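You operate a simulated robot arm through the tools that you are given. There is no shell and no other tool. Be economical: measure what you need, move in short steps, check, and stop when the job is done.

You run a simulated two-armed robot. Do the job below in one go: nothing can be reset, and whatever is moved stays where it is left.

JOB
Hold the green tray on the clear end of the green work bench steady with one hand and put the glue stick from the clear end of the green work bench in it with the other.

The check looks at the end state, three seconds after you hand in, the way a careful person would. Anything else that was tipped, shoved, dropped, spilled or broken makes it a failure.

ROBOT AND FRAMES
Two 7-joint arms with two-finger parallel grippers on one trunk, on a base that drives. Base frame: it is fixed to the floor where the robot stands at the start and does not move with it; the origin is under the middle of the robot, x ahead of it, y to its left, z up. Lengths are in cm, angles in degrees, forces in N, time in s.
The left shoulder is at the start at [5, 16.1, 119.8], the right one opposite. With the tool pointing down near the work surface each hand reaches from about 22 to 68 cm from the robot's upright axis, wherever it stands, measured 20 degrees to its own side. Places, roughly: green tray (33x20x6 cm) [60, -40, 90]. Payload 3.43 kg a hand.
The TCP of each hand is the grasp point between the finger pads, 3 cm short of the fingertips. In the tool frame z runs along the fingers and y along their closing line. The gripper opens to 9.4 cm. The fingers are 2.8 cm wide and 1 cm thick; the gripper's body (5 by 9.6 cm) begins 5.5 cm behind the TCP.
Orientation is told as [roll, pitch, yaw] about the base's x, y, z axes, in that order, counted from this pose: with the fingers straight down and closing along the base's y, the tool's x points along the base's -x, its y along +y and its z along -z.

CONTROLS
- The arms move only by the tool move_arm. It takes "left_plan", "right_plan" or both (then of equal length, played together; a hand with none holds still); each is a list of rows, each a list of 7 numbers: the shift along the tool's x, y, z in cm, then the turn, a rotation vector about the tool's x, y, z in degrees, then the opening, from 0 (shut) to 1 (fully open). In form: [[x, y, z, ax, ay, az, hand], ...]. A call has 1 to 12 rows; each row is the pose to reach, as a shift and turn from the pose commanded when the call began, along the tool's axes at that moment. Each row takes 0.2 s and may step no farther than 5 cm and 8.6 degrees from the row before; otherwise, or with a gripper value out of range, the whole call is refused. Where a pose cannot be reached the arm comes as near as it can. A force on the tool above 40 N (or 10 N above the force at the start of the call, whichever is more), or a blocked arm, ends the call early, and 0.2 s more pass. The fingers move at their own pace (about 4.5 cm/s each) and stop on an object; they squeeze with about 40 N. The grip force told is the motor's: it shows also when the fingers shut on nothing. Time passes only in rows, and 0.2 s behind the last, so rows that repeat a pose let the fingers close. The reply holds the time, the measured pose of the TCP, the force on the tool along the base axes, the opening and the grip force, in the units named above and with some noise, with the torque about the TCP (base axes, N m) and any sound that the robot's microphone picked up.
- Cameras (640 x 400 px; columns grow to the right, rows downward): "scene" is now at [12.44, -4.41, 134.49]; the picture's right is [-0.45, -0.89, 0.00], its down [-0.31, 0.15, -0.94] and it looks along [0.84, -0.42, -0.35] (base axes); focal length 255 px, centre (320, 200). "left" rides on the left gripper at [7.6, -1.4, -10.2] in its tool frame; the picture's right is [0.18, 0.98, 0.00], its down [-0.75, 0.14, -0.64] and it looks along [-0.63, 0.12, 0.77] (tool axes); focal length 243 px, centre (320, 200). "right" rides on the right gripper at [7.6, 1.4, -10.3] in its tool frame; the picture's right is [-0.18, 0.98, 0.00], its down [-0.75, -0.14, -0.64] and it looks along [-0.63, -0.12, 0.77] (tool axes); focal length 243 px, centre (320, 200). There is no depth. A picture from a camera that has moved, and an enlarged one, comes with that camera's place and axes in the base frame and with its lens.
- grab_frame(camera): a new picture of that camera. The clock stands still meanwhile.
- lift_body(by): slides the trunk up (or, below 0, down) by that many cm; the arms and the scene camera ride with it, the base frame stays. It gives what a move gives, with no picture.
- steer(legs): drives the robot by 1 to 6 legs, each [ahead, left, turn to the left] in cm, cm and degrees, along the robot's own axes; the way and the turn of a leg run together, so that a leg with both is an arc; at most 150 cm and 180 degrees a leg. The arms and the cameras ride along, it lands a little off, and it stops where it bumps. It gives what a move gives.
- pan_tilt(pan, tilt): turns the head with the scene camera to pan (to the left, within 80 degrees either way) and tilt (down, from -29 to 69), counted from straight ahead of the robot. It gives what a move gives.
- zoom(camera, box): a new picture of the part [left, top, right, bottom] of that camera's present view, enlarged. The clock stands still meanwhile.
- hand_in(): hands the job in; it is judged then, once.

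Go step by step. Nothing tells you exact positions but the pictures and the camera data: compare them with the known pose of the tool, close in by small moves and look again before you grip or let go. The budget is 120 turns and 100 pictures, counting those below and the enlarged ones. Unless the task says otherwise, let go and move clear before handing in, and close with one line.

The tools are called after "Emit:" by a JSON object that holds its "method" and its "body". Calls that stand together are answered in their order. move_arm: Moves the arms, as the interface text tells. Its arguments: {"type":"object","properties":{"left_plan":{"type":"array","items":{"type":"array","items":{"type":"number"}}},"right_plan":{"type":"array","items":{"type":"array","items":{"type":"number"}}}},"required":[]} The other tools are called the same way: lift_body (by) slides the trunk up or down; steer (legs) drives the base; pan_tilt (pan, tilt) turns the head that bears the scene camera; grab_frame (camera) takes a picture; zoom (camera, box) takes an enlarged picture of a part of a camera's view; hand_in () hands the job in.

At the start:

```text
time: 0.0
left_eef_pos: [27.98, -4.05, 122.11]
left_tool_rot: [-0.1, 0.0, 0.2]
left_ft_force: [-0.1, -0.4, 0.4]
left_torque: [0.0, 0.02, -0.02]
left_width: 9.42
left_gripper_force: 0.1
right_eef_pos: [31.67, -35.15, 124.83]
right_tool_rot: [0.1, 0.0, 0.0]
right_ft_force: [-0.7, -0.2, 0.8]
right_torque: [0.01, 0.01, 0.02]
right_width: 9.38
right_gripper_force: 0.1
trunk travel left (down, up): [-22.5, 4.2]
robot x, y, heading: [0.34, 0.33, 0.3]
head pan, tilt: [-26.6, 20.2]
```

scene: 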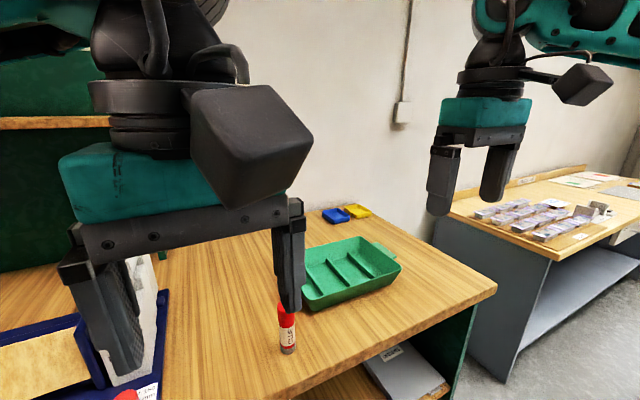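
right: 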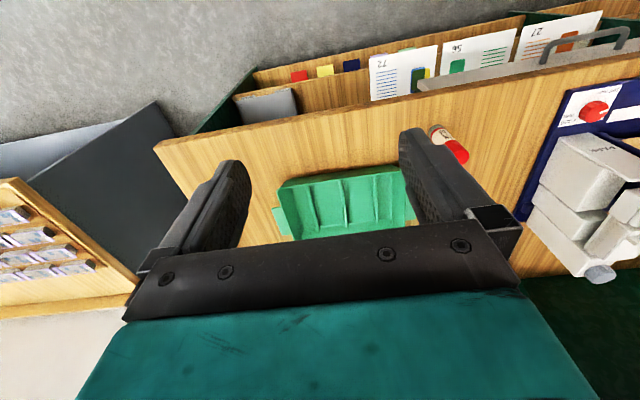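
left: 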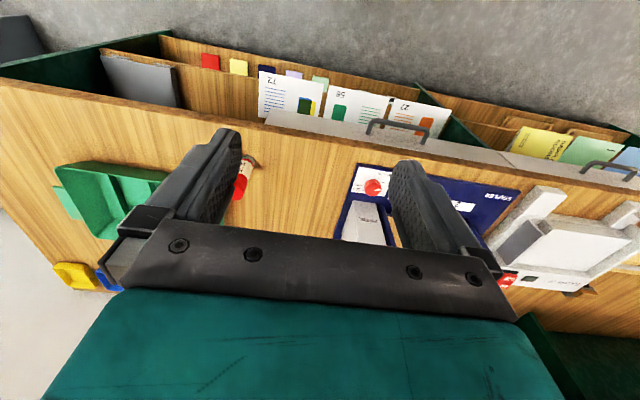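

I see the red-capped glue stick standing near (49, -15.5) and the green tray near (61, -39), with the bench's front edge around x = 40. I'll drive to the right so both are within reach, then look again.

Emit:
{"method": "steer", "body": {"legs": [[0, -26, 0], [6, 0, 0]]}}

Emit:
{"method": "pan_tilt", "body": {"pan": 0, "tilt": 40}}

Emit:
{"method": "grab_frame", "body": {"camera": "scene"}}

Emit:
{"method": "grab_frame", "body": {"camera": "right"}}

Emit:
{"method": "grab_frame", "body": {"camera": "left"}}

```text
time: 3.4
left_eef_pos: [34.11, -29.82, 122.02]
left_tool_rot: [0.0, 0.0, 0.2]
left_ft_force: [0.6, 0.2, -0.7]
left_torque: [-0.01, 0.03, 0.02]
left_width: 9.39
left_gripper_force: 0.1
right_eef_pos: [37.77, -60.9, 124.84]
right_tool_rot: [0.0, 0.1, 0.2]
right_ft_force: [0.6, 0.4, -0.9]
right_torque: [-0.02, 0.03, 0.03]
right_width: 9.39
right_gripper_force: 0.0
trunk travel left (down, up): [-22.5, 4.2]
robot x, y, heading: [6.08, -25.65, 0.3]
head pan, tilt: [-26.6, 20.2]
```

```text
time: 4.3
left_eef_pos: [33.99, -29.99, 122.05]
left_tool_rot: [-0.1, 0.0, 0.2]
left_ft_force: [0.1, -0.3, -0.4]
left_torque: [0.02, 0.01, -0.01]
left_width: 9.41
left_gripper_force: 0.1
right_eef_pos: [37.63, -60.9, 124.86]
right_tool_rot: [0.1, 0.0, 0.1]
right_ft_force: [0.1, -0.1, 0.2]
right_torque: [-0.03, -0.04, -0.02]
right_width: 9.4
right_gripper_force: 0.0
trunk travel left (down, up): [-22.5, 4.2]
robot x, y, heading: [5.7, -26.23, 0.0]
head pan, tilt: [0.0, 40.0]
```

```text
96 pictures are left
camera scene: at [18.59, -26.08, 131.39], right [0.0, -1.0, 0.0], down [-0.64, 0.0, -0.77], along [0.77, 0.0, -0.64], focal length 255 px, centre (320, 200)
```

scene: 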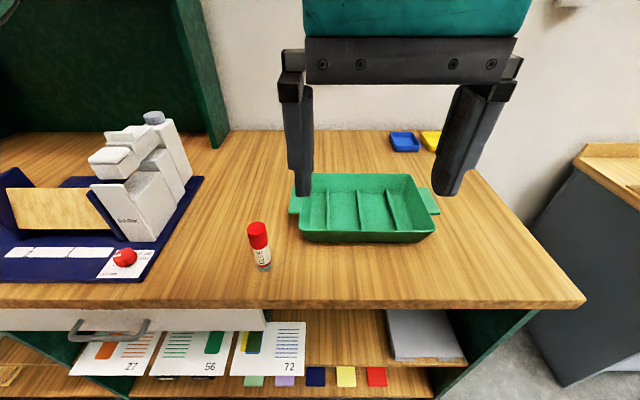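

```text
95 pictures are left
camera right: at [30.02, -59.51, 135.11], right [0.18, 0.98, 0.0], down [0.75, -0.14, 0.64], along [0.63, -0.12, -0.77], focal length 243 px, centre (320, 200)
```

right: 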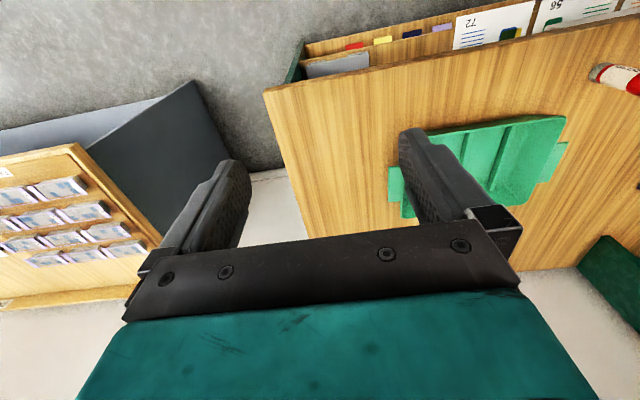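

```text
94 pictures are left
camera left: at [26.48, -31.37, 132.29], right [-0.19, 0.98, 0.0], down [0.75, 0.14, 0.64], along [0.63, 0.12, -0.77], focal length 243 px, centre (320, 200)
```

left: 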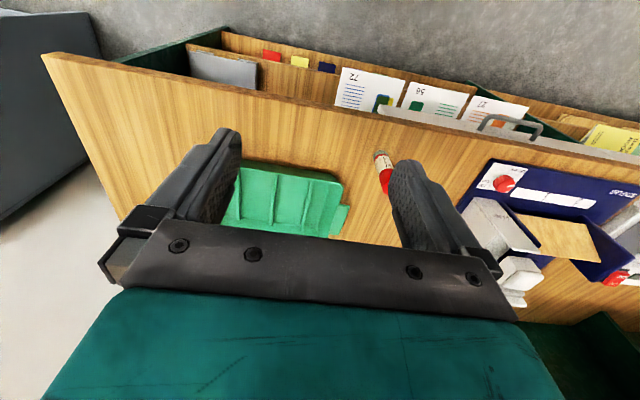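

The glue stick's base works out to about (47.3, -15.4, 90), and the tray spans roughly x 52–71 and y -21.5 to -47.5, plus its end tabs. I'll enlarge the tray and the glue stick for detail.

Emit:
{"method": "zoom", "body": {"camera": "scene", "box": [220, 150, 460, 300]}}

```text
2.67 times, centred on (340, 225) of scene
camera zoom: at [18.59, -26.08, 131.39], right [0.0, -1.0, 0.0], down [-0.64, 0.0, -0.77], along [0.77, 0.0, -0.64], focal length 679 px, centre (267, 133)
```

zoom: 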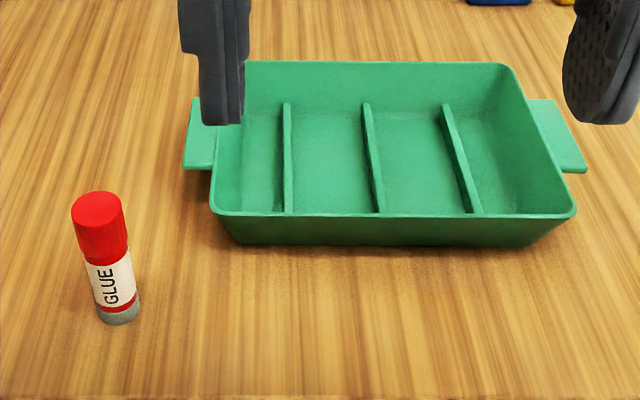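

The dividers are low and the walls slope outward. The right hand will grip the front wall from above with its closing line along x, in the compartment near y = -39.5, while the left hand moves above the glue stick.

Emit:
{"method": "move_arm", "body": {"right_plan": [[-1.2, 1.8, 0.5, 0, 0, -7.5, 0.6], [-2.4, 3.6, 1, 0, 0, -15, 0.6], [-3.6, 5.4, 2, 0, 0, -22.5, 0.6], [-4.8, 7.2, 3, 0, 0, -30, 0.6], [-6, 9, 4, 0, 0, -37.5, 0.6], [-7.2, 10.8, 5, 0, 0, -45, 0.6], [-8.4, 12.6, 6, 0, 0, -52.5, 0.6], [-9.6, 14.4, 7, 0, 0, -60, 0.6], [-10.8, 16.2, 8, 0, 0, -67.5, 0.6], [-12, 18, 9, 0, 0, -75, 0.6], [-13.2, 19.7, 10, 0, 0, -82.5, 0.6], [-14.4, 21.4, 11, 0, 0, -90, 0.6]], "left_plan": [[-1, 2.5, 0.5, 0, 0, 0, 1], [-2, 5, 1, 0, 0, 0, 1], [-3.5, 7.5, 1.5, 0, 0, 0, 1], [-5, 10, 2, 0, 0, 0, 1], [-6.5, 12, 2.5, 0, 0, 0, 1], [-8, 14, 3, 0, 0, 0, 1], [-9.5, 14.6, 3.5, 0, 0, 0, 1], [-11, 14.6, 4, 0, 0, 0, 1], [-12.5, 14.6, 5, 0, 0, 0, 1], [-14, 14.6, 6, 0, 0, 0, 1], [-14, 14.6, 7, 0, 0, 0, 1], [-14, 14.6, 7, 0, 0, 0, 1]]}}

Emit:
{"method": "grab_frame", "body": {"camera": "scene"}}

Emit:
{"method": "grab_frame", "body": {"camera": "right"}}

Emit:
{"method": "grab_frame", "body": {"camera": "left"}}

```text
time: 7.0
left_eef_pos: [47.85, -15.24, 115.08]
left_tool_rot: [-0.1, -0.1, 0.2]
left_ft_force: [0.2, 0.0, -0.2]
left_torque: [0.01, -0.02, 0.02]
left_width: 9.4
left_gripper_force: 0.0
right_eef_pos: [36.34, -33.8, 111.51]
right_tool_rot: [-1.9, -0.1, 85.3]
right_ft_force: [-0.1, 0.3, 0.0]
right_torque: [-0.01, 0.04, 0.0]
right_width: 5.67
right_gripper_force: 0.0
right hand out of reach, approached as far as the arm can: row 7, 8, 9, 10, 11, 12
trunk travel left (down, up): [-22.5, 4.2]
robot x, y, heading: [6.06, -25.73, 0.1]
head pan, tilt: [0.0, 40.0]
```

```text
92 pictures are left
camera scene: at [18.61, -26.09, 131.38], right [0.0, -1.0, 0.0], down [-0.64, 0.0, -0.77], along [0.77, 0.0, -0.64], focal length 255 px, centre (320, 200)
```

scene: 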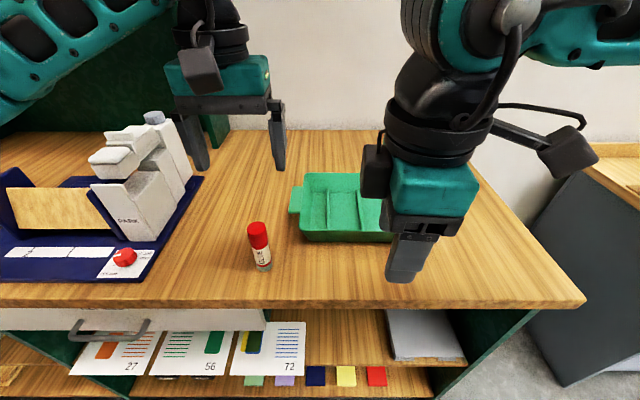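

```text
91 pictures are left
camera right: at [34.01, -41.36, 121.82], right [-0.96, 0.27, -0.03], down [0.18, 0.74, 0.65], along [0.2, 0.62, -0.76], focal length 243 px, centre (320, 200)
```

right: 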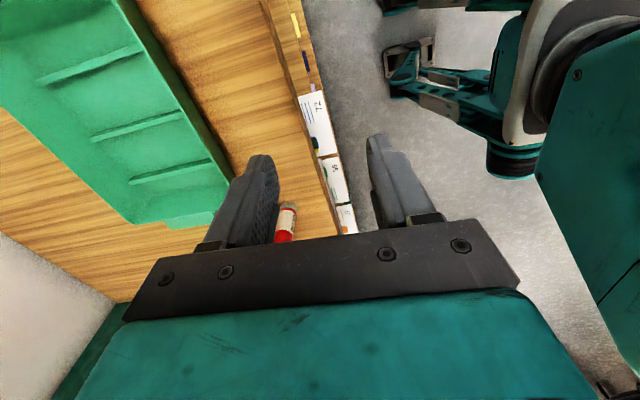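

```text
90 pictures are left
camera left: at [40.4, -16.74, 125.28], right [-0.19, 0.98, 0.0], down [0.75, 0.14, 0.64], along [0.63, 0.12, -0.77], focal length 243 px, centre (320, 200)
```

left: 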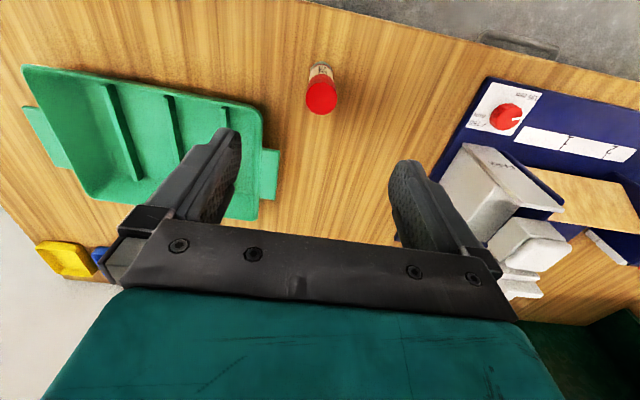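

The right arm couldn't reach with that wrist yaw. I'll turn it back and try the other way.

Emit:
{"method": "move_arm", "body": {"right_plan": [[1, 0, 0, 0, 0, 7.5, 0.6], [2, 0, 0, 0, 0, 15, 0.6], [3, 0, 0, 0, 0, 22.5, 0.6], [4, 0, 0, 0, 0, 30, 0.6], [5, 0, 0, 0, 0, 37.5, 0.6], [6, 0, 0, 0, 0, 45, 0.6], [7, 0, 0, 0, 0, 52.5, 0.6], [8, 0, 0, 0, 0, 60, 0.6], [9, 0, 0, 0, 0, 67.5, 0.6], [10, 0, 0, 0, 0, 75, 0.6], [10, 0, 0, 0, 0, 82.5, 0.6], [10, 0, 0, 0, 0, 90, 0.6]]}}

```text
time: 9.6
left_eef_pos: [47.96, -15.11, 115.2]
left_tool_rot: [0.0, 0.0, 0.2]
left_ft_force: [-0.4, -0.5, -0.1]
left_torque: [0.0, 0.01, -0.01]
left_width: 9.41
left_gripper_force: 0.1
right_eef_pos: [35.39, -44.23, 112.42]
right_tool_rot: [0.0, -1.9, -5.0]
right_ft_force: [-0.1, 0.1, -0.7]
right_torque: [0.02, 0.02, -0.02]
right_width: 5.65
right_gripper_force: 0.2
trunk travel left (down, up): [-22.5, 4.2]
robot x, y, heading: [6.31, -25.68, -0.1]
head pan, tilt: [0.0, 40.0]
```

The commanded pose is clipped to what the arm can reach. Now I'll try yaw -90 while moving ahead a little.

Emit:
{"method": "move_arm", "body": {"right_plan": [[-1, 0, 0, 0, 0, 7, 0.6], [-2, 0, 0, 0, 0, 14, 0.6], [-3, 0, 0, 0, 0, 21, 0.6], [-4, 0, 0, 0, 0, 28, 0.6], [-5, 0, 0, 0, 0, 35, 0.6], [-6, 0, 0, 0, 0, 42, 0.6], [-7, 0, 0, 0, 0, 49, 0.6], [-8, 0, 0, 0, 0, 56, 0.6], [-9, 0, 0, 0, 0, 63, 0.6], [-10, 0, 0, 0, 0, 70, 0.6], [-11, 0, 0, 0, 0, 77, 0.6], [-12, 0, 0, 0, 0, 85, 0.6]]}}

Emit:
{"method": "grab_frame", "body": {"camera": "scene"}}

```text
time: 12.2
left_eef_pos: [47.88, -15.34, 115.16]
left_tool_rot: [0.0, 0.1, 0.2]
left_ft_force: [0.5, -0.6, 0.7]
left_torque: [0.01, -0.03, 0.01]
left_width: 9.41
left_gripper_force: 0.1
right_eef_pos: [47.48, -45.22, 112.69]
right_tool_rot: [1.9, 0.0, -89.9]
right_ft_force: [0.1, -0.4, -0.1]
right_torque: [0.01, -0.04, 0.05]
right_width: 5.65
right_gripper_force: 0.1
trunk travel left (down, up): [-22.5, 4.2]
robot x, y, heading: [5.81, -26.1, -0.1]
head pan, tilt: [0.0, 40.0]
```

```text
89 pictures are left
camera scene: at [18.6, -26.07, 131.38], right [0.0, -1.0, 0.0], down [-0.64, 0.0, -0.77], along [0.77, 0.0, -0.64], focal length 255 px, centre (320, 200)
```

scene: 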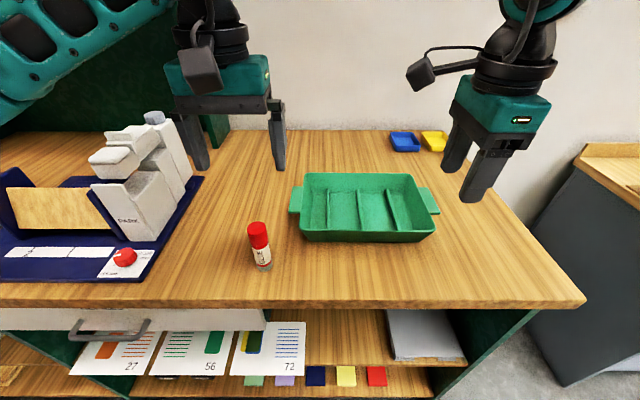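

Yaw -90 works for the right hand. I'll bring it above the front wall and check with the right camera.

Emit:
{"method": "move_arm", "body": {"right_plan": [[1.2, 1.1, 1, 0, -1, 0, 0.6], [2.4, 2.2, 3, 0, -1.9, 0, 0.6], [3.6, 3.4, 5, 0, -1.9, 0, 0.6], [4.7, 4.5, 7, 0, -1.9, 0, 0.6]]}}

Emit:
{"method": "grab_frame", "body": {"camera": "right"}}

Emit:
{"method": "zoom", "body": {"camera": "scene", "box": [260, 120, 500, 270]}}

```text
time: 13.2
left_eef_pos: [48.05, -15.2, 115.21]
left_tool_rot: [-0.1, 0.0, 0.2]
left_ft_force: [-0.3, -0.3, 0.5]
left_torque: [0.01, -0.01, 0.0]
left_width: 9.41
left_gripper_force: 0.0
right_eef_pos: [52.25, -40.74, 105.91]
right_tool_rot: [1.9, -2.0, -89.9]
right_ft_force: [0.2, 0.0, 0.0]
right_torque: [-0.03, -0.02, 0.0]
right_width: 5.65
right_gripper_force: 0.0
trunk travel left (down, up): [-22.5, 4.2]
robot x, y, heading: [6.0, -25.95, -0.0]
head pan, tilt: [0.0, 40.0]
```

```text
88 pictures are left
camera right: at [53.22, -32.65, 115.94], right [0.98, -0.18, 0.04], down [-0.16, -0.73, 0.66], along [-0.09, -0.66, -0.75], focal length 243 px, centre (320, 200)
```

right: 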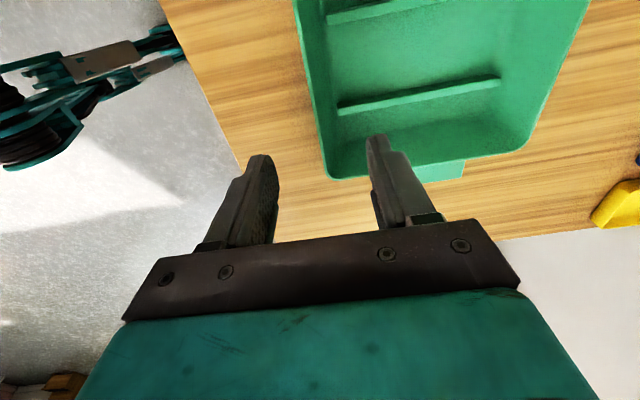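

```text
2.67 times, centred on (380, 195) of scene
camera zoom: at [18.63, -26.08, 131.38], right [0.0, -1.0, 0.0], down [-0.64, 0.0, -0.77], along [0.77, 0.0, -0.64], focal length 679 px, centre (160, 213)
```

zoom: 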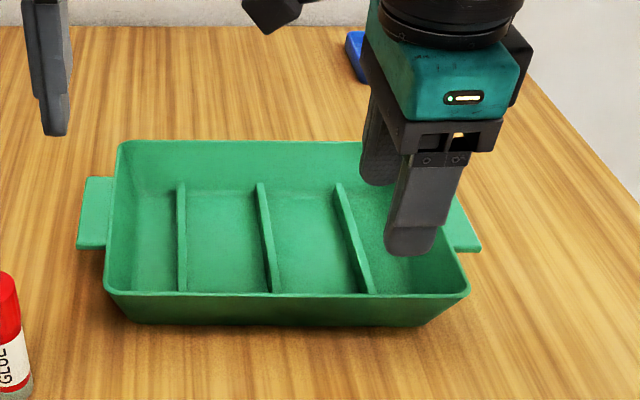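

The front rim is at x≈52.2, z≈96, sloping about 20° inward to x≈54.4 at the base, and the target compartment lies between y≈-35 and -42. I'll tilt the right gripper to match the wall and pre-position it just above.

Emit:
{"method": "move_arm", "body": {"right_plan": [[0.5, -0.8, 0, -6, 0.6, 0, 0.6], [1.1, -1.6, 1, -12, 1.2, 0, 0.6], [1.7, -2.3, 2.1, -18, 1.9, 0, 0.6], [1.7, -2.3, 3.1, -18, 1.9, 0, 0.6]]}}

Emit:
{"method": "grab_frame", "body": {"camera": "right"}}

Emit:
{"method": "zoom", "body": {"camera": "scene", "box": [260, 120, 500, 270]}}

```text
time: 14.2
left_eef_pos: [47.95, -15.25, 115.14]
left_tool_rot: [-0.1, 0.0, 0.2]
left_ft_force: [0.3, 0.7, 0.3]
left_torque: [0.02, 0.0, 0.02]
left_width: 9.44
left_gripper_force: 0.0
right_eef_pos: [49.99, -38.91, 102.57]
right_tool_rot: [19.8, -0.2, -89.6]
right_ft_force: [0.2, -0.4, -0.1]
right_torque: [0.0, 0.02, 0.01]
right_width: 5.66
right_gripper_force: 0.0
trunk travel left (down, up): [-22.5, 4.2]
robot x, y, heading: [6.27, -26.0, 0.2]
head pan, tilt: [0.0, 40.0]
```

```text
86 pictures are left
camera right: at [47.72, -31.32, 112.79], right [0.93, -0.18, 0.34], down [-0.35, -0.76, 0.56], along [0.15, -0.63, -0.76], focal length 243 px, centre (320, 200)
```

right: 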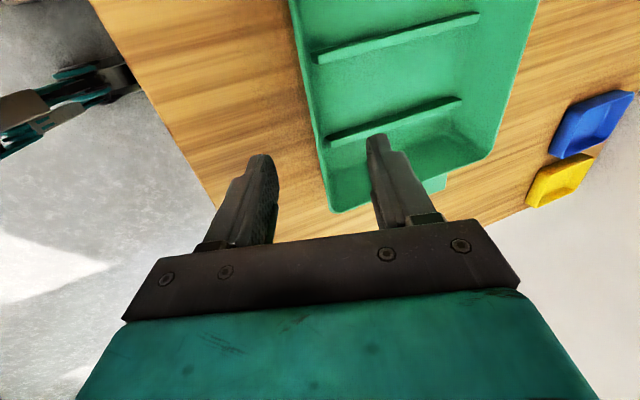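

```text
2.67 times, centred on (380, 195) of scene
camera zoom: at [18.61, -26.08, 131.38], right [0.0, -1.0, 0.0], down [-0.64, 0.0, -0.77], along [0.77, 0.0, -0.64], focal length 679 px, centre (160, 213)
```

zoom: 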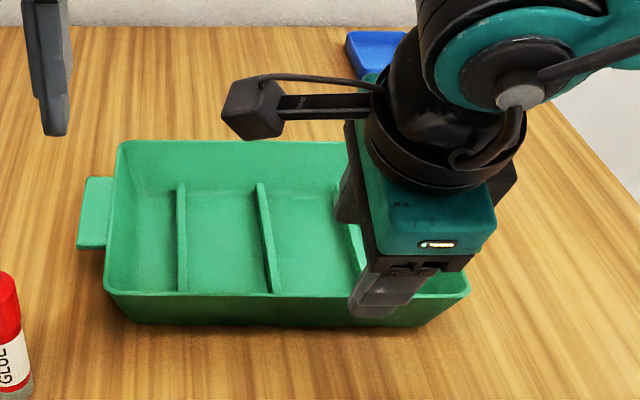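

The fingers straddle the front rim in line. I'll advance along the tool axis in steps, then close on the wall.

Emit:
{"method": "move_arm", "body": {"right_plan": [[0.2, 0, 1.5, 0, 0, 0, 0.6], [0.4, 0, 3, 0, 0, 0, 0.6], [0.4, 0, 4.5, 0, 0, 0, 0.6], [0.4, 0, 5.8, 0, 0, 0, 0.6], [0.4, 0, 6.8, 0, 0, 0, 0.6]]}}

Emit:
{"method": "grab_frame", "body": {"camera": "right"}}

Emit:
{"method": "zoom", "body": {"camera": "scene", "box": [260, 120, 500, 270]}}

```text
time: 15.3
left_eef_pos: [47.95, -15.23, 115.04]
left_tool_rot: [-0.1, 0.0, 0.2]
left_ft_force: [0.3, 0.1, 0.1]
left_torque: [-0.02, 0.0, -0.03]
left_width: 9.4
left_gripper_force: 0.1
right_eef_pos: [51.71, -39.68, 96.96]
right_tool_rot: [19.9, -0.2, -89.6]
right_ft_force: [-0.6, 0.5, -0.4]
right_torque: [0.02, 0.0, 0.0]
right_width: 5.62
right_gripper_force: 0.1
right hand out of reach, approached as far as the arm can: row 4, 5
trunk travel left (down, up): [-22.5, 4.2]
robot x, y, heading: [6.21, -26.03, 0.2]
head pan, tilt: [0.0, 40.0]
```

```text
84 pictures are left
camera right: at [49.5, -32.14, 107.11], right [0.93, -0.18, 0.34], down [-0.34, -0.76, 0.56], along [0.16, -0.63, -0.76], focal length 243 px, centre (320, 200)
```

right: 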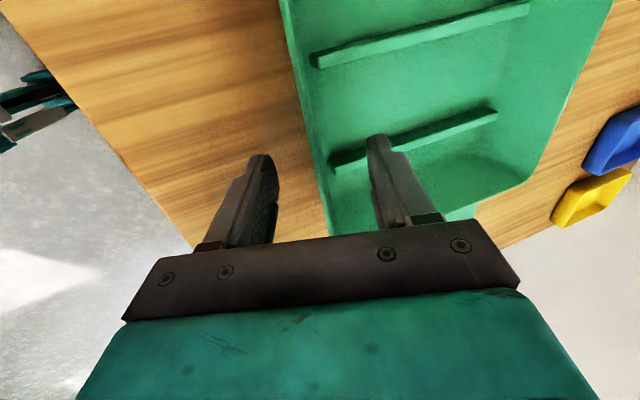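

```text
2.67 times, centred on (380, 195) of scene
camera zoom: at [18.59, -26.08, 131.38], right [0.0, -1.0, 0.0], down [-0.64, 0.0, -0.77], along [0.77, 0.0, -0.64], focal length 679 px, centre (160, 213)
```

zoom: 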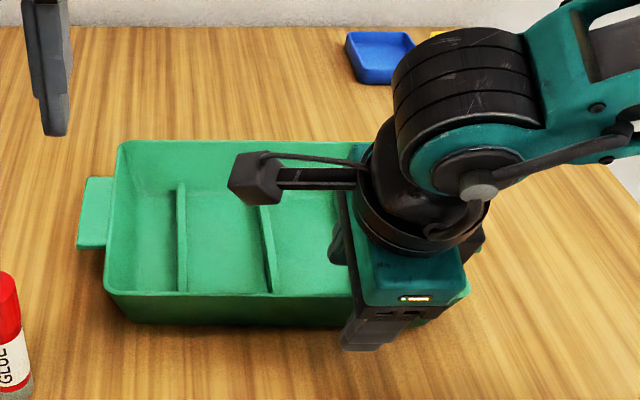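

The right hand stopped about 1 cm short, but the fingertips already straddle the wall by about 2 cm and are centred on it. I'll close here.

Emit:
{"method": "move_arm", "body": {"right_plan": [[0, 0, 0, 0, 0, 0, 0.4], [0, 0, 0, 0, 0, 0, 0.2], [0, 0, 0, 0, 0, 0, 0], [0, 0, 0, 0, 0, 0, 0], [0, 0, 0, 0, 0, 0, 0]]}}

Emit:
{"method": "grab_frame", "body": {"camera": "right"}}

Emit:
{"method": "grab_frame", "body": {"camera": "scene"}}

```text
time: 16.6
left_eef_pos: [47.95, -15.29, 115.08]
left_tool_rot: [-0.1, -0.1, 0.2]
left_ft_force: [-0.9, -0.3, -0.1]
left_torque: [-0.01, 0.02, 0.05]
left_width: 9.4
left_gripper_force: 0.0
right_eef_pos: [51.74, -39.68, 96.95]
right_tool_rot: [19.9, -0.1, -89.4]
right_ft_force: [0.7, -0.2, -1.4]
right_torque: [0.03, 0.21, 0.03]
right_width: 0.35
right_gripper_force: 38.1
trunk travel left (down, up): [-22.5, 4.2]
robot x, y, heading: [6.15, -25.94, -0.2]
head pan, tilt: [0.0, 40.0]
```

```text
82 pictures are left
camera right: at [49.5, -32.15, 107.1], right [0.93, -0.18, 0.33], down [-0.34, -0.76, 0.56], along [0.15, -0.63, -0.76], focal length 243 px, centre (320, 200)
```

right: 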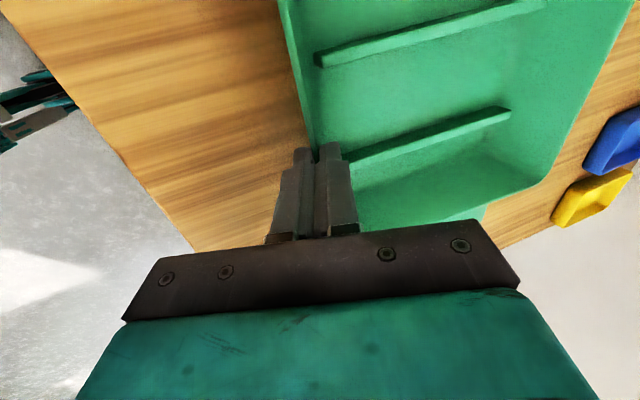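

```text
81 pictures are left
camera scene: at [18.6, -26.08, 131.38], right [0.0, -1.0, 0.0], down [-0.64, 0.0, -0.77], along [0.77, 0.0, -0.64], focal length 255 px, centre (320, 200)
```

scene: 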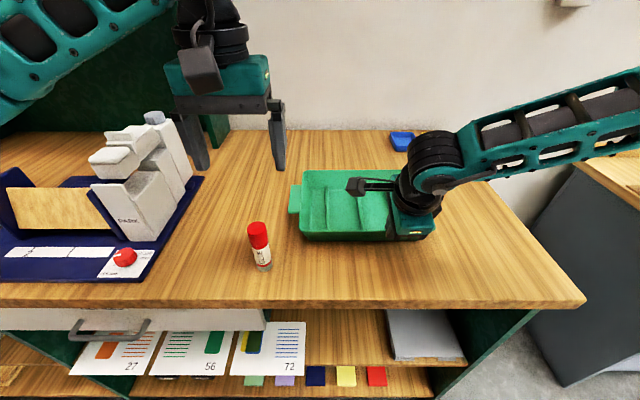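

The tray's wall is gripped. Next the left hand descends around the glue stick, stopping partway to check its alignment.

Emit:
{"method": "move_arm", "body": {"left_plan": [[0, 0, 3, 0, 0, 0, 1], [0, 0, 6, 0, 0, 0, 1], [0, 0, 8.5, 0, 0, 0, 1], [0, 0, 10, 0, 0, 0, 1]]}}

Emit:
{"method": "grab_frame", "body": {"camera": "left"}}

Emit:
{"method": "zoom", "body": {"camera": "scene", "box": [180, 130, 420, 280]}}

```text
time: 17.6
left_eef_pos: [48.03, -15.33, 105.17]
left_tool_rot: [0.0, 0.0, 0.2]
left_ft_force: [-0.1, 0.3, -0.7]
left_torque: [0.0, 0.0, 0.04]
left_width: 9.41
left_gripper_force: 0.0
right_eef_pos: [51.8, -39.72, 96.98]
right_tool_rot: [20.0, -0.1, -89.5]
right_ft_force: [-0.1, -0.4, -2.1]
right_torque: [-0.11, 0.24, -0.01]
right_width: 0.35
right_gripper_force: 38.0
trunk travel left (down, up): [-22.5, 4.2]
robot x, y, heading: [6.06, -26.02, 0.1]
head pan, tilt: [0.0, 40.0]
```

```text
80 pictures are left
camera left: at [40.32, -16.82, 115.33], right [-0.19, 0.98, 0.0], down [0.75, 0.14, 0.64], along [0.63, 0.12, -0.77], focal length 243 px, centre (320, 200)
```

left: 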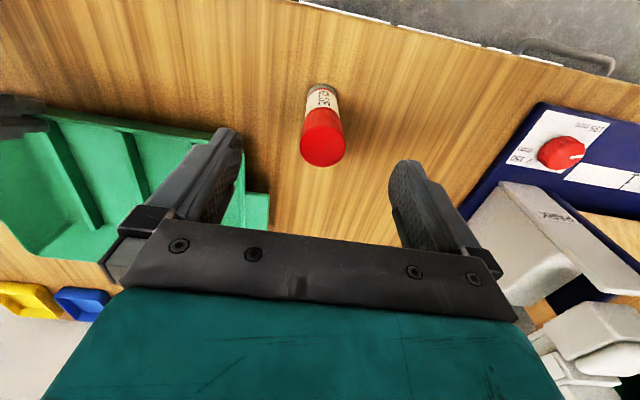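

```text
2.67 times, centred on (300, 205) of scene
camera zoom: at [18.61, -26.07, 131.38], right [0.0, -1.0, 0.0], down [-0.64, 0.0, -0.77], along [0.77, 0.0, -0.64], focal length 679 px, centre (373, 187)
```

zoom: 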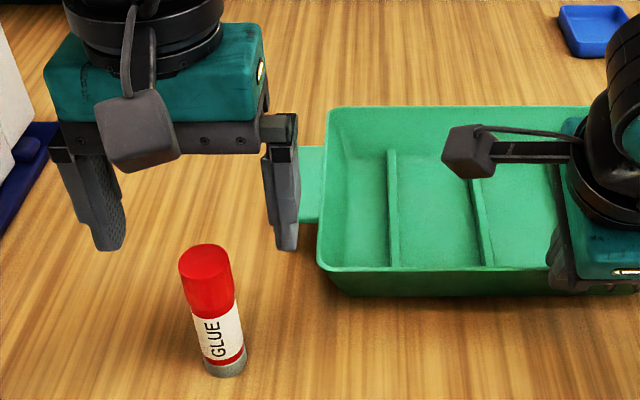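

The glue stick is centred between the fingers at about (47.6, -15.3). I'll descend to a TCP height of about 97.8 and close.

Emit:
{"method": "move_arm", "body": {"left_plan": [[0.3, 0, 2.5, 0, 0, 0, 1], [0.3, 0, 5, 0, 0, 0, 1], [0.3, 0, 7.3, 0, 0, 0, 1], [0.3, 0, 7.3, 0, 0, 0, 0.7], [0.3, 0, 7.3, 0, 0, 0, 0.5], [0.3, 0, 7.3, 0, 0, 0, 0.3], [0.3, 0, 7.3, 0, 0, 0, 0.1], [0.3, 0, 7.3, 0, 0, 0, 0], [0.3, 0, 7.3, 0, 0, 0, 0]]}}

Emit:
{"method": "grab_frame", "body": {"camera": "left"}}

Emit:
{"method": "zoom", "body": {"camera": "scene", "box": [180, 130, 420, 280]}}

```text
time: 19.6
left_eef_pos: [47.57, -15.21, 97.84]
left_tool_rot: [-0.1, 0.1, 0.2]
left_ft_force: [-0.8, 0.2, 0.5]
left_torque: [0.01, -0.04, 0.02]
left_width: 3.07
left_gripper_force: 40.0
right_eef_pos: [51.81, -39.7, 97.05]
right_tool_rot: [19.8, -0.1, -89.4]
right_ft_force: [0.6, 0.0, -2.2]
right_torque: [-0.12, 0.2, -0.02]
right_width: 0.32
right_gripper_force: 38.2
trunk travel left (down, up): [-22.5, 4.2]
robot x, y, heading: [6.02, -25.84, 0.1]
head pan, tilt: [0.0, 40.0]
```

```text
78 pictures are left
camera left: at [40.08, -16.67, 107.95], right [-0.19, 0.98, 0.0], down [0.75, 0.14, 0.64], along [0.63, 0.12, -0.77], focal length 243 px, centre (320, 200)
```

left: 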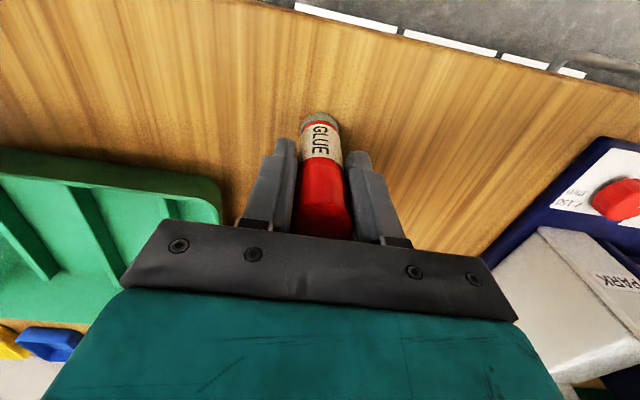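

```text
2.67 times, centred on (300, 205) of scene
camera zoom: at [18.61, -26.08, 131.38], right [0.0, -1.0, 0.0], down [-0.64, 0.0, -0.77], along [0.77, 0.0, -0.64], focal length 679 px, centre (373, 187)
```

zoom: 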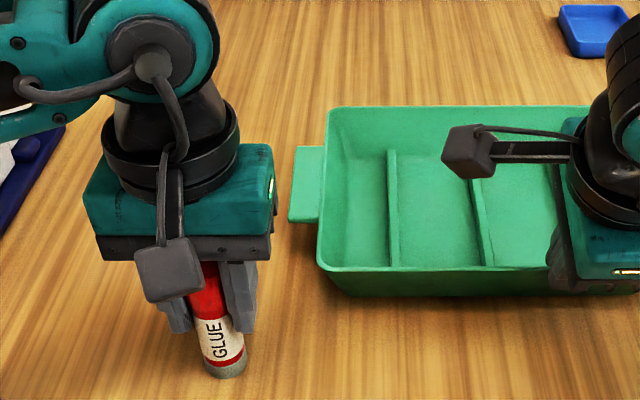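

The glue stick is firmly held (3.07 cm wide). I'll lift it 10 cm, move it ahead and then sideways over the wider second compartment (y≈-31.4), with the right hand keeping its grip.

Emit:
{"method": "move_arm", "body": {"left_plan": [[0, 0, -2, 0, 0, 0, 0], [0, 0, -5, 0, 0, 0, 0], [0, 0, -8, 0, 0, 0, 0], [0, 0, -10, 0, 0, 0, 0], [-3, 0, -10, 0, 0, 0, 0], [-6, 0, -10, 0, 0, 0, 0], [-9, 0, -10, 0, 0, 0, 0], [-12, 0, -10, 0, 0, 0, 0], [-15, 0, -10, 0, 0, 0, 0], [-17, 0, -10, 0, 0, 0, 0]]}}

Emit:
{"method": "grab_frame", "body": {"camera": "scene"}}

```text
time: 21.8
left_eef_pos: [64.63, -15.18, 107.95]
left_tool_rot: [-0.1, 0.0, 0.0]
left_ft_force: [-1.1, 1.1, -1.1]
left_torque: [0.0, -0.01, 0.01]
left_width: 3.06
left_gripper_force: 39.6
right_eef_pos: [51.85, -39.85, 97.01]
right_tool_rot: [19.9, 0.0, -89.4]
right_ft_force: [0.3, -0.3, -2.2]
right_torque: [-0.03, 0.22, -0.03]
right_width: 0.33
right_gripper_force: 37.9
trunk travel left (down, up): [-22.5, 4.2]
robot x, y, heading: [5.76, -25.54, -0.1]
head pan, tilt: [0.0, 40.0]
```

```text
76 pictures are left
camera scene: at [18.61, -26.09, 131.38], right [0.0, -1.0, 0.0], down [-0.64, 0.0, -0.77], along [0.77, 0.0, -0.64], focal length 255 px, centre (320, 200)
```

scene: 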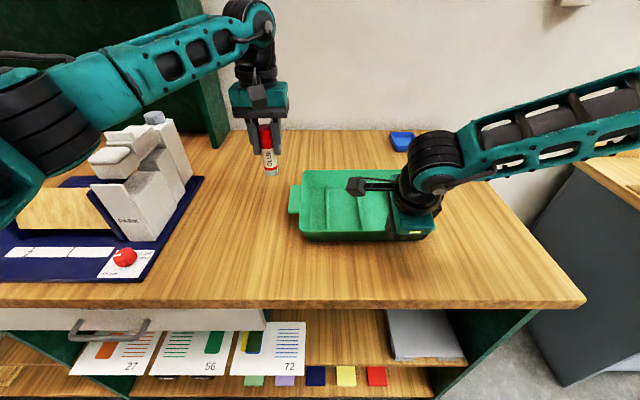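

The lift went cleanly. Now I'll move sideways over the second compartment, in steps.

Emit:
{"method": "move_arm", "body": {"left_plan": [[0, -2, 0, 0, 0, 0, 0], [0, -4.5, 0, 0, 0, 0, 0], [0, -7, 0, 0, 0, 0, 0], [0, -9.5, 0, 0, 0, 0, 0], [0, -12, 0, 0, 0, 0, 0], [0, -14.5, 0, 0, 0, 0, 0], [0, -16.2, 0, 0, 0, 0, 0]]}}

Emit:
{"method": "grab_frame", "body": {"camera": "left"}}

Emit:
{"method": "zoom", "body": {"camera": "scene", "box": [220, 100, 460, 250]}}

Emit:
{"method": "grab_frame", "body": {"camera": "right"}}

```text
time: 23.4
left_eef_pos: [64.39, -29.52, 107.81]
left_tool_rot: [-0.1, -0.2, 0.2]
left_ft_force: [0.7, 0.0, -1.1]
left_torque: [-0.04, 0.02, 0.0]
left_width: 3.04
left_gripper_force: 40.2
left hand out of reach, approached as far as the arm can: row 6, 7
right_eef_pos: [51.77, -39.82, 97.0]
right_tool_rot: [19.9, -0.1, -89.5]
right_ft_force: [0.6, 0.0, -1.2]
right_torque: [0.19, 0.19, 0.02]
right_width: 0.33
right_gripper_force: 38.2
trunk travel left (down, up): [-22.5, 4.2]
robot x, y, heading: [6.07, -25.95, 0.3]
head pan, tilt: [0.0, 40.0]
```

```text
75 pictures are left
camera left: at [56.75, -31.0, 118.02], right [-0.19, 0.98, 0.0], down [0.75, 0.14, 0.64], along [0.63, 0.12, -0.77], focal length 243 px, centre (320, 200)
```

left: 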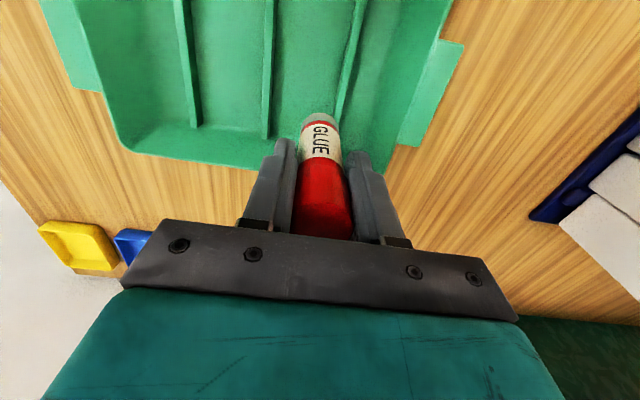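

```text
2.67 times, centred on (340, 175) of scene
camera zoom: at [18.62, -26.04, 131.38], right [0.0, -1.0, 0.0], down [-0.64, 0.0, -0.77], along [0.77, 0.0, -0.64], focal length 679 px, centre (267, 267)
```

zoom: 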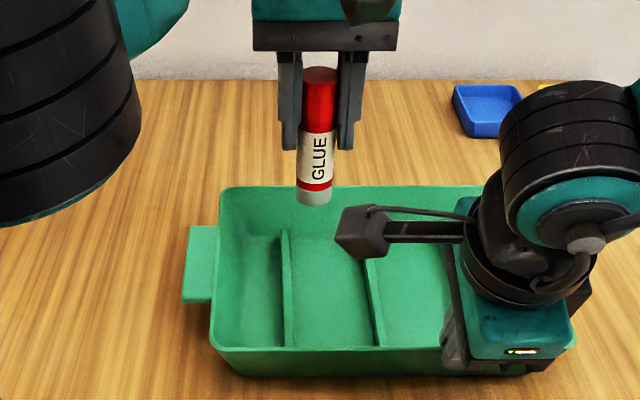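

```text
73 pictures are left
camera right: at [49.53, -32.1, 107.11], right [0.93, -0.18, 0.34], down [-0.34, -0.76, 0.56], along [0.16, -0.63, -0.76], focal length 243 px, centre (320, 200)
```

right: 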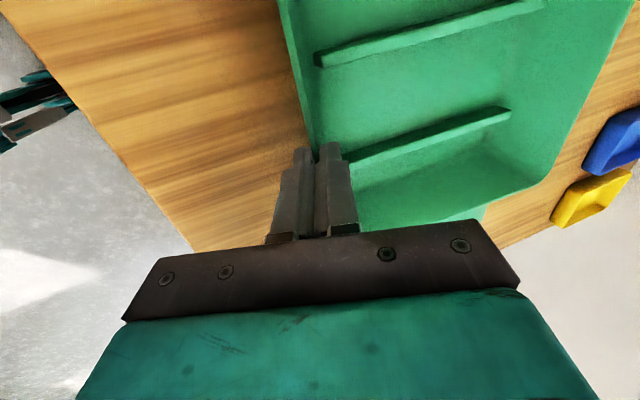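

The left hand hit its reach limit at y = -29.5. I'll pull it back about 2 cm in x and move to y≈-31.2, which still clears the right gripper's camera.

Emit:
{"method": "move_arm", "body": {"left_plan": [[1, -0.3, 0, 0, 0, 0, 0], [2, -0.9, 0, 0, 0, 0, 0], [2.1, -1.7, 0, 0, 0, 0, 0]]}}

Emit:
{"method": "grab_frame", "body": {"camera": "left"}}

Emit:
{"method": "zoom", "body": {"camera": "scene", "box": [220, 100, 460, 250]}}

```text
time: 24.1
left_eef_pos: [62.24, -31.38, 107.85]
left_tool_rot: [-0.1, 0.0, 0.1]
left_ft_force: [-0.5, 1.1, -0.5]
left_torque: [-0.01, -0.01, -0.02]
left_width: 3.07
left_gripper_force: 40.1
left hand out of reach, approached as far as the arm can: row 1
right_eef_pos: [51.69, -39.72, 96.99]
right_tool_rot: [19.9, 0.0, -89.5]
right_ft_force: [0.1, -0.4, -2.5]
right_torque: [-0.06, 0.22, -0.01]
right_width: 0.34
right_gripper_force: 38.0
trunk travel left (down, up): [-22.5, 4.2]
robot x, y, heading: [6.14, -25.86, 0.0]
head pan, tilt: [0.0, 40.0]
```

```text
72 pictures are left
camera left: at [54.64, -32.8, 118.01], right [-0.19, 0.98, 0.0], down [0.75, 0.15, 0.64], along [0.63, 0.12, -0.77], focal length 243 px, centre (320, 200)
```

left: 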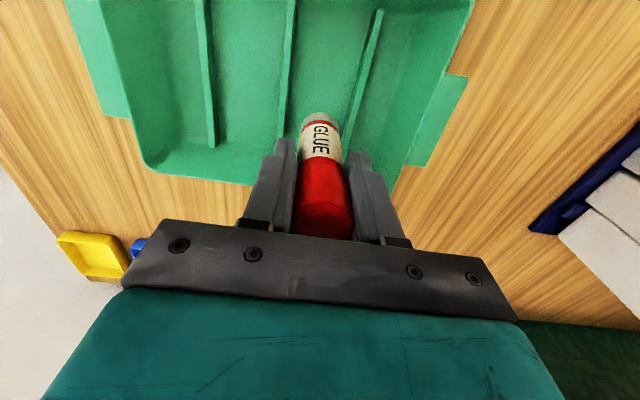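

```text
2.67 times, centred on (340, 175) of scene
camera zoom: at [18.6, -26.11, 131.38], right [0.0, -1.0, 0.0], down [-0.64, 0.0, -0.77], along [0.77, 0.0, -0.64], focal length 679 px, centre (267, 267)
```

zoom: 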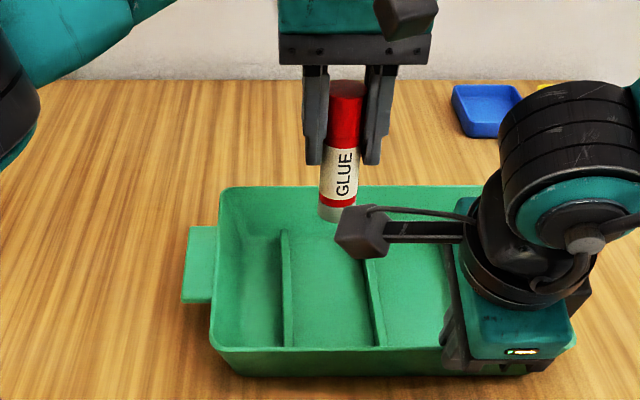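

The dividers are at y≈-27.7 and -34.7, so y = -31.3 is centred. I'll lower most of the way and then check.

Emit:
{"method": "move_arm", "body": {"left_plan": [[0, 0, 2, 0, 0, 0, 0], [0, 0, 4, 0, 0, 0, 0], [0, 0, 6, 0, 0, 0, 0], [0, 0, 8, 0, 0, 0, 0]]}}

Emit:
{"method": "grab_frame", "body": {"camera": "left"}}

Emit:
{"method": "zoom", "body": {"camera": "scene", "box": [220, 100, 460, 250]}}

```text
time: 25.1
left_eef_pos: [62.41, -31.19, 99.73]
left_tool_rot: [-0.1, 0.1, 0.2]
left_ft_force: [-0.6, -0.2, -0.3]
left_torque: [0.0, 0.0, 0.01]
left_width: 3.04
left_gripper_force: 39.9
right_eef_pos: [51.69, -39.75, 97.08]
right_tool_rot: [19.9, -0.1, -89.6]
right_ft_force: [0.6, -0.6, -1.4]
right_torque: [-0.01, 0.18, 0.02]
right_width: 0.35
right_gripper_force: 38.2
trunk travel left (down, up): [-22.5, 4.2]
robot x, y, heading: [6.13, -25.81, 0.0]
head pan, tilt: [0.0, 40.0]
```

```text
70 pictures are left
camera left: at [54.76, -32.74, 109.96], right [-0.19, 0.98, 0.0], down [0.75, 0.14, 0.64], along [0.63, 0.12, -0.77], focal length 243 px, centre (320, 200)
```

left: 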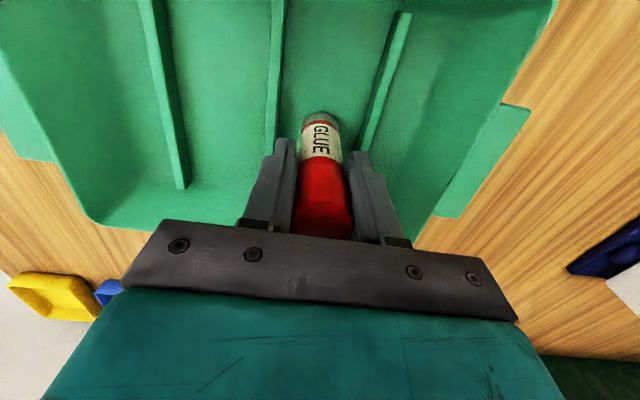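

```text
2.67 times, centred on (340, 175) of scene
camera zoom: at [18.61, -26.08, 131.38], right [0.0, -1.0, 0.0], down [-0.64, 0.0, -0.77], along [0.77, 0.0, -0.64], focal length 679 px, centre (267, 267)
```

zoom: 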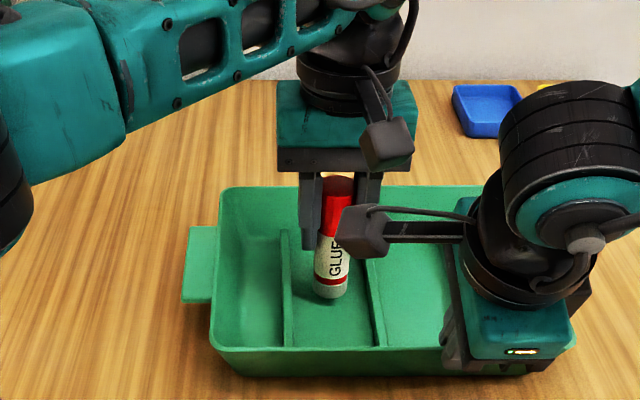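

The stick is about 1.5 cm above the compartment floor and clear of the dividers. I'll go down gently and watch the force.

Emit:
{"method": "move_arm", "body": {"left_plan": [[0, 0, 0.4, 0, 0, 0, 0], [0, 0, 0.7, 0, 0, 0, 0], [0, 0, 1, 0, 0, 0, 0]]}}

```text
time: 25.9
left_eef_pos: [62.28, -31.27, 98.98]
left_tool_rot: [-0.1, 0.0, 0.1]
left_ft_force: [0.2, -0.2, -0.7]
left_torque: [-0.02, -0.03, 0.01]
left_width: 3.02
left_gripper_force: 39.9
right_eef_pos: [51.72, -39.79, 96.93]
right_tool_rot: [19.9, -0.1, -89.6]
right_ft_force: [0.2, 0.5, -1.3]
right_torque: [-0.01, 0.21, 0.02]
right_width: 0.32
right_gripper_force: 37.9
trunk travel left (down, up): [-22.5, 4.2]
robot x, y, heading: [5.84, -26.25, 0.3]
head pan, tilt: [0.0, 40.0]
```

Emit:
{"method": "move_arm", "body": {"left_plan": [[0, 0, 0.2, 0, 0, 0, 0], [0, 0, 0.4, 0, 0, 0, 0]]}}

```text
time: 26.6
left_eef_pos: [62.25, -31.22, 98.55]
left_tool_rot: [-0.1, 0.1, 0.2]
left_ft_force: [-0.9, 0.0, 3.3]
left_torque: [-0.01, 0.04, -0.01]
left_width: 3.03
left_gripper_force: 39.5
right_eef_pos: [51.79, -39.75, 96.94]
right_tool_rot: [19.9, -0.1, -89.5]
right_ft_force: [1.6, 0.2, -3.0]
right_torque: [0.12, 0.51, -0.16]
right_width: 0.35
right_gripper_force: 37.8
trunk travel left (down, up): [-22.5, 4.2]
robot x, y, heading: [5.77, -26.09, 0.2]
head pan, tilt: [0.0, 40.0]
```

The reading of 3.3 N means the stick now touches the floor. I'll open slightly to release it and look before withdrawing.

Emit:
{"method": "move_arm", "body": {"left_plan": [[0, 0, 0.4, 0, 0, 0, 0.37], [0, 0, 0.4, 0, 0, 0, 0.42], [0, 0, 0.4, 0, 0, 0, 0.5], [0, 0, 0.4, 0, 0, 0, 0.55], [0, 0, 0.4, 0, 0, 0, 0.55]]}}

Emit:
{"method": "grab_frame", "body": {"camera": "left"}}

Emit:
{"method": "zoom", "body": {"camera": "scene", "box": [220, 100, 460, 250]}}

```text
time: 27.8
left_eef_pos: [62.27, -31.35, 98.06]
left_tool_rot: [-0.2, 0.0, 0.3]
left_ft_force: [-0.2, 0.0, 0.0]
left_torque: [0.04, 0.0, 0.01]
left_width: 5.19
left_gripper_force: 0.0
right_eef_pos: [51.71, -39.83, 96.96]
right_tool_rot: [19.9, -0.1, -89.5]
right_ft_force: [0.6, 0.2, -2.0]
right_torque: [0.03, 0.24, 0.02]
right_width: 0.34
right_gripper_force: 37.9
trunk travel left (down, up): [-22.5, 4.2]
robot x, y, heading: [6.16, -25.99, 0.2]
head pan, tilt: [0.0, 40.0]
```

```text
68 pictures are left
camera left: at [54.66, -32.72, 108.23], right [-0.19, 0.98, 0.0], down [0.75, 0.14, 0.64], along [0.63, 0.12, -0.77], focal length 243 px, centre (320, 200)
```

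left: 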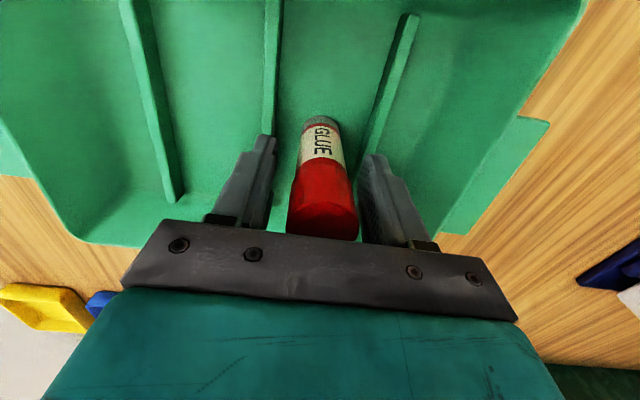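

```text
2.67 times, centred on (340, 175) of scene
camera zoom: at [18.6, -26.08, 131.38], right [0.0, -1.0, 0.0], down [-0.64, 0.0, -0.77], along [0.77, 0.0, -0.64], focal length 679 px, centre (267, 267)
```

zoom: 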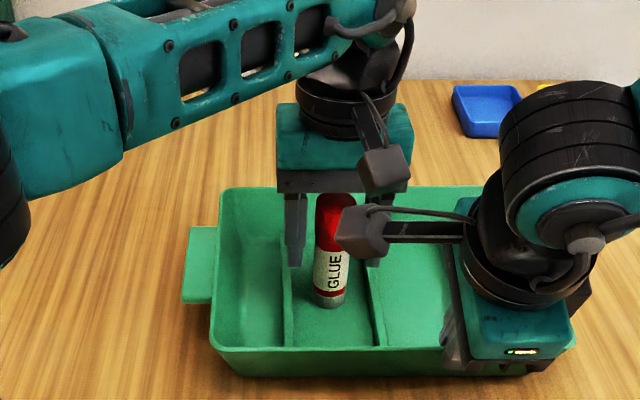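

The stick stands freely in the compartment. I'll raise the left hand straight up and well clear.

Emit:
{"method": "move_arm", "body": {"left_plan": [[0, 0, -1, 0, 0, 0, 0.55], [0, 0, -2.5, 0, 0, 0, 0.55], [0, 0, -5, 0, 0, 0, 0.55], [0, 0, -8, 0, 0, 0, 0.55], [0, 0, -11, 0, 0, 0, 0.55], [0, 0, -14, 0, 0, 0, 0.55], [0, 4, -14, 0, 0, 0, 0.55], [0, 8, -14, 0, 0, 0, 0.55], [0, 12, -14, 0, 0, 0, 0.55], [0, 15, -14, 0, 0, 0, 0.55]]}}

Emit:
{"method": "zoom", "body": {"camera": "scene", "box": [220, 100, 460, 250]}}

Emit:
{"method": "grab_frame", "body": {"camera": "right"}}

```text
time: 29.9
left_eef_pos: [62.39, -16.26, 112.01]
left_tool_rot: [-0.2, 0.0, 0.2]
left_ft_force: [0.5, -0.9, 0.0]
left_torque: [0.03, 0.02, -0.01]
left_width: 5.16
left_gripper_force: 0.0
right_eef_pos: [51.81, -39.72, 96.97]
right_tool_rot: [19.9, -0.1, -89.5]
right_ft_force: [-0.3, 0.1, -2.3]
right_torque: [0.08, 0.3, 0.05]
right_width: 0.3
right_gripper_force: 37.6
trunk travel left (down, up): [-22.5, 4.2]
robot x, y, heading: [5.79, -26.04, -0.0]
head pan, tilt: [0.0, 40.0]
```

```text
2.67 times, centred on (340, 175) of scene
camera zoom: at [18.6, -26.04, 131.38], right [0.0, -1.0, 0.0], down [-0.64, 0.0, -0.77], along [0.77, 0.0, -0.64], focal length 679 px, centre (267, 267)
```

zoom: 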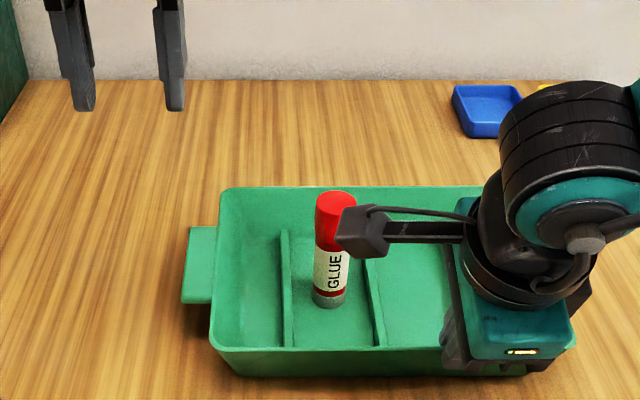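

```text
65 pictures are left
camera right: at [49.5, -32.11, 107.11], right [0.93, -0.18, 0.34], down [-0.34, -0.76, 0.56], along [0.16, -0.63, -0.76], focal length 243 px, centre (320, 200)
```

right: 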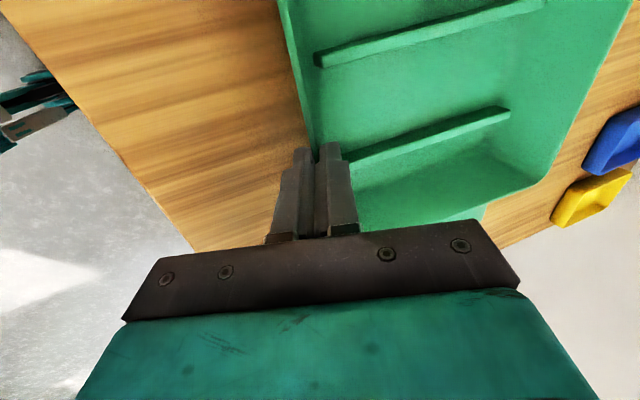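

The stick stands well, but the right hand's force and torque (about -2 N, 0.25 N·m) and the view suggest its grip tilted the tray's back edge up slightly. I'll ease the tray flat with a small wrist turn before letting go.

Emit:
{"method": "move_arm", "body": {"right_plan": [[0, 0, 0, 0.5, 0, 0, 0], [0, 0, 0, 1, 0, 0, 0], [0, 0, 0, 1.5, 0, 0, 0]]}}

Emit:
{"method": "zoom", "body": {"camera": "scene", "box": [220, 100, 460, 250]}}

```text
time: 30.8
left_eef_pos: [62.45, -16.14, 111.99]
left_tool_rot: [0.0, 0.0, 0.2]
left_ft_force: [0.2, 0.1, -0.5]
left_torque: [0.01, 0.0, 0.01]
left_width: 5.18
left_gripper_force: 0.0
right_eef_pos: [51.69, -39.79, 96.94]
right_tool_rot: [18.4, -0.1, -89.6]
right_ft_force: [0.2, 0.8, -2.2]
right_torque: [-0.02, 0.27, -0.03]
right_width: 0.34
right_gripper_force: 37.8
trunk travel left (down, up): [-22.5, 4.2]
robot x, y, heading: [5.98, -25.84, 0.4]
head pan, tilt: [0.0, 40.0]
```

```text
2.67 times, centred on (340, 175) of scene
camera zoom: at [18.61, -26.08, 131.38], right [0.0, -1.0, 0.0], down [-0.64, 0.0, -0.77], along [0.77, 0.0, -0.64], focal length 679 px, centre (267, 267)
```

zoom: 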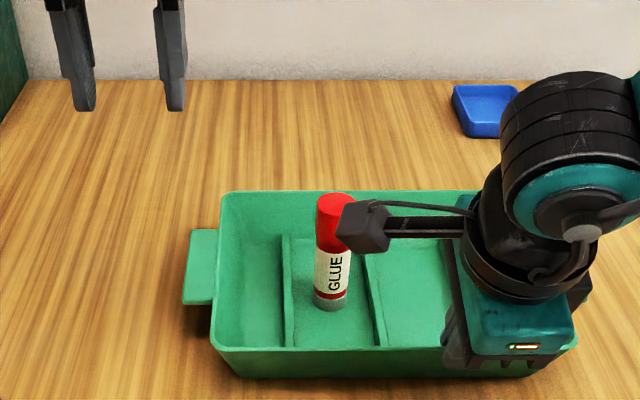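

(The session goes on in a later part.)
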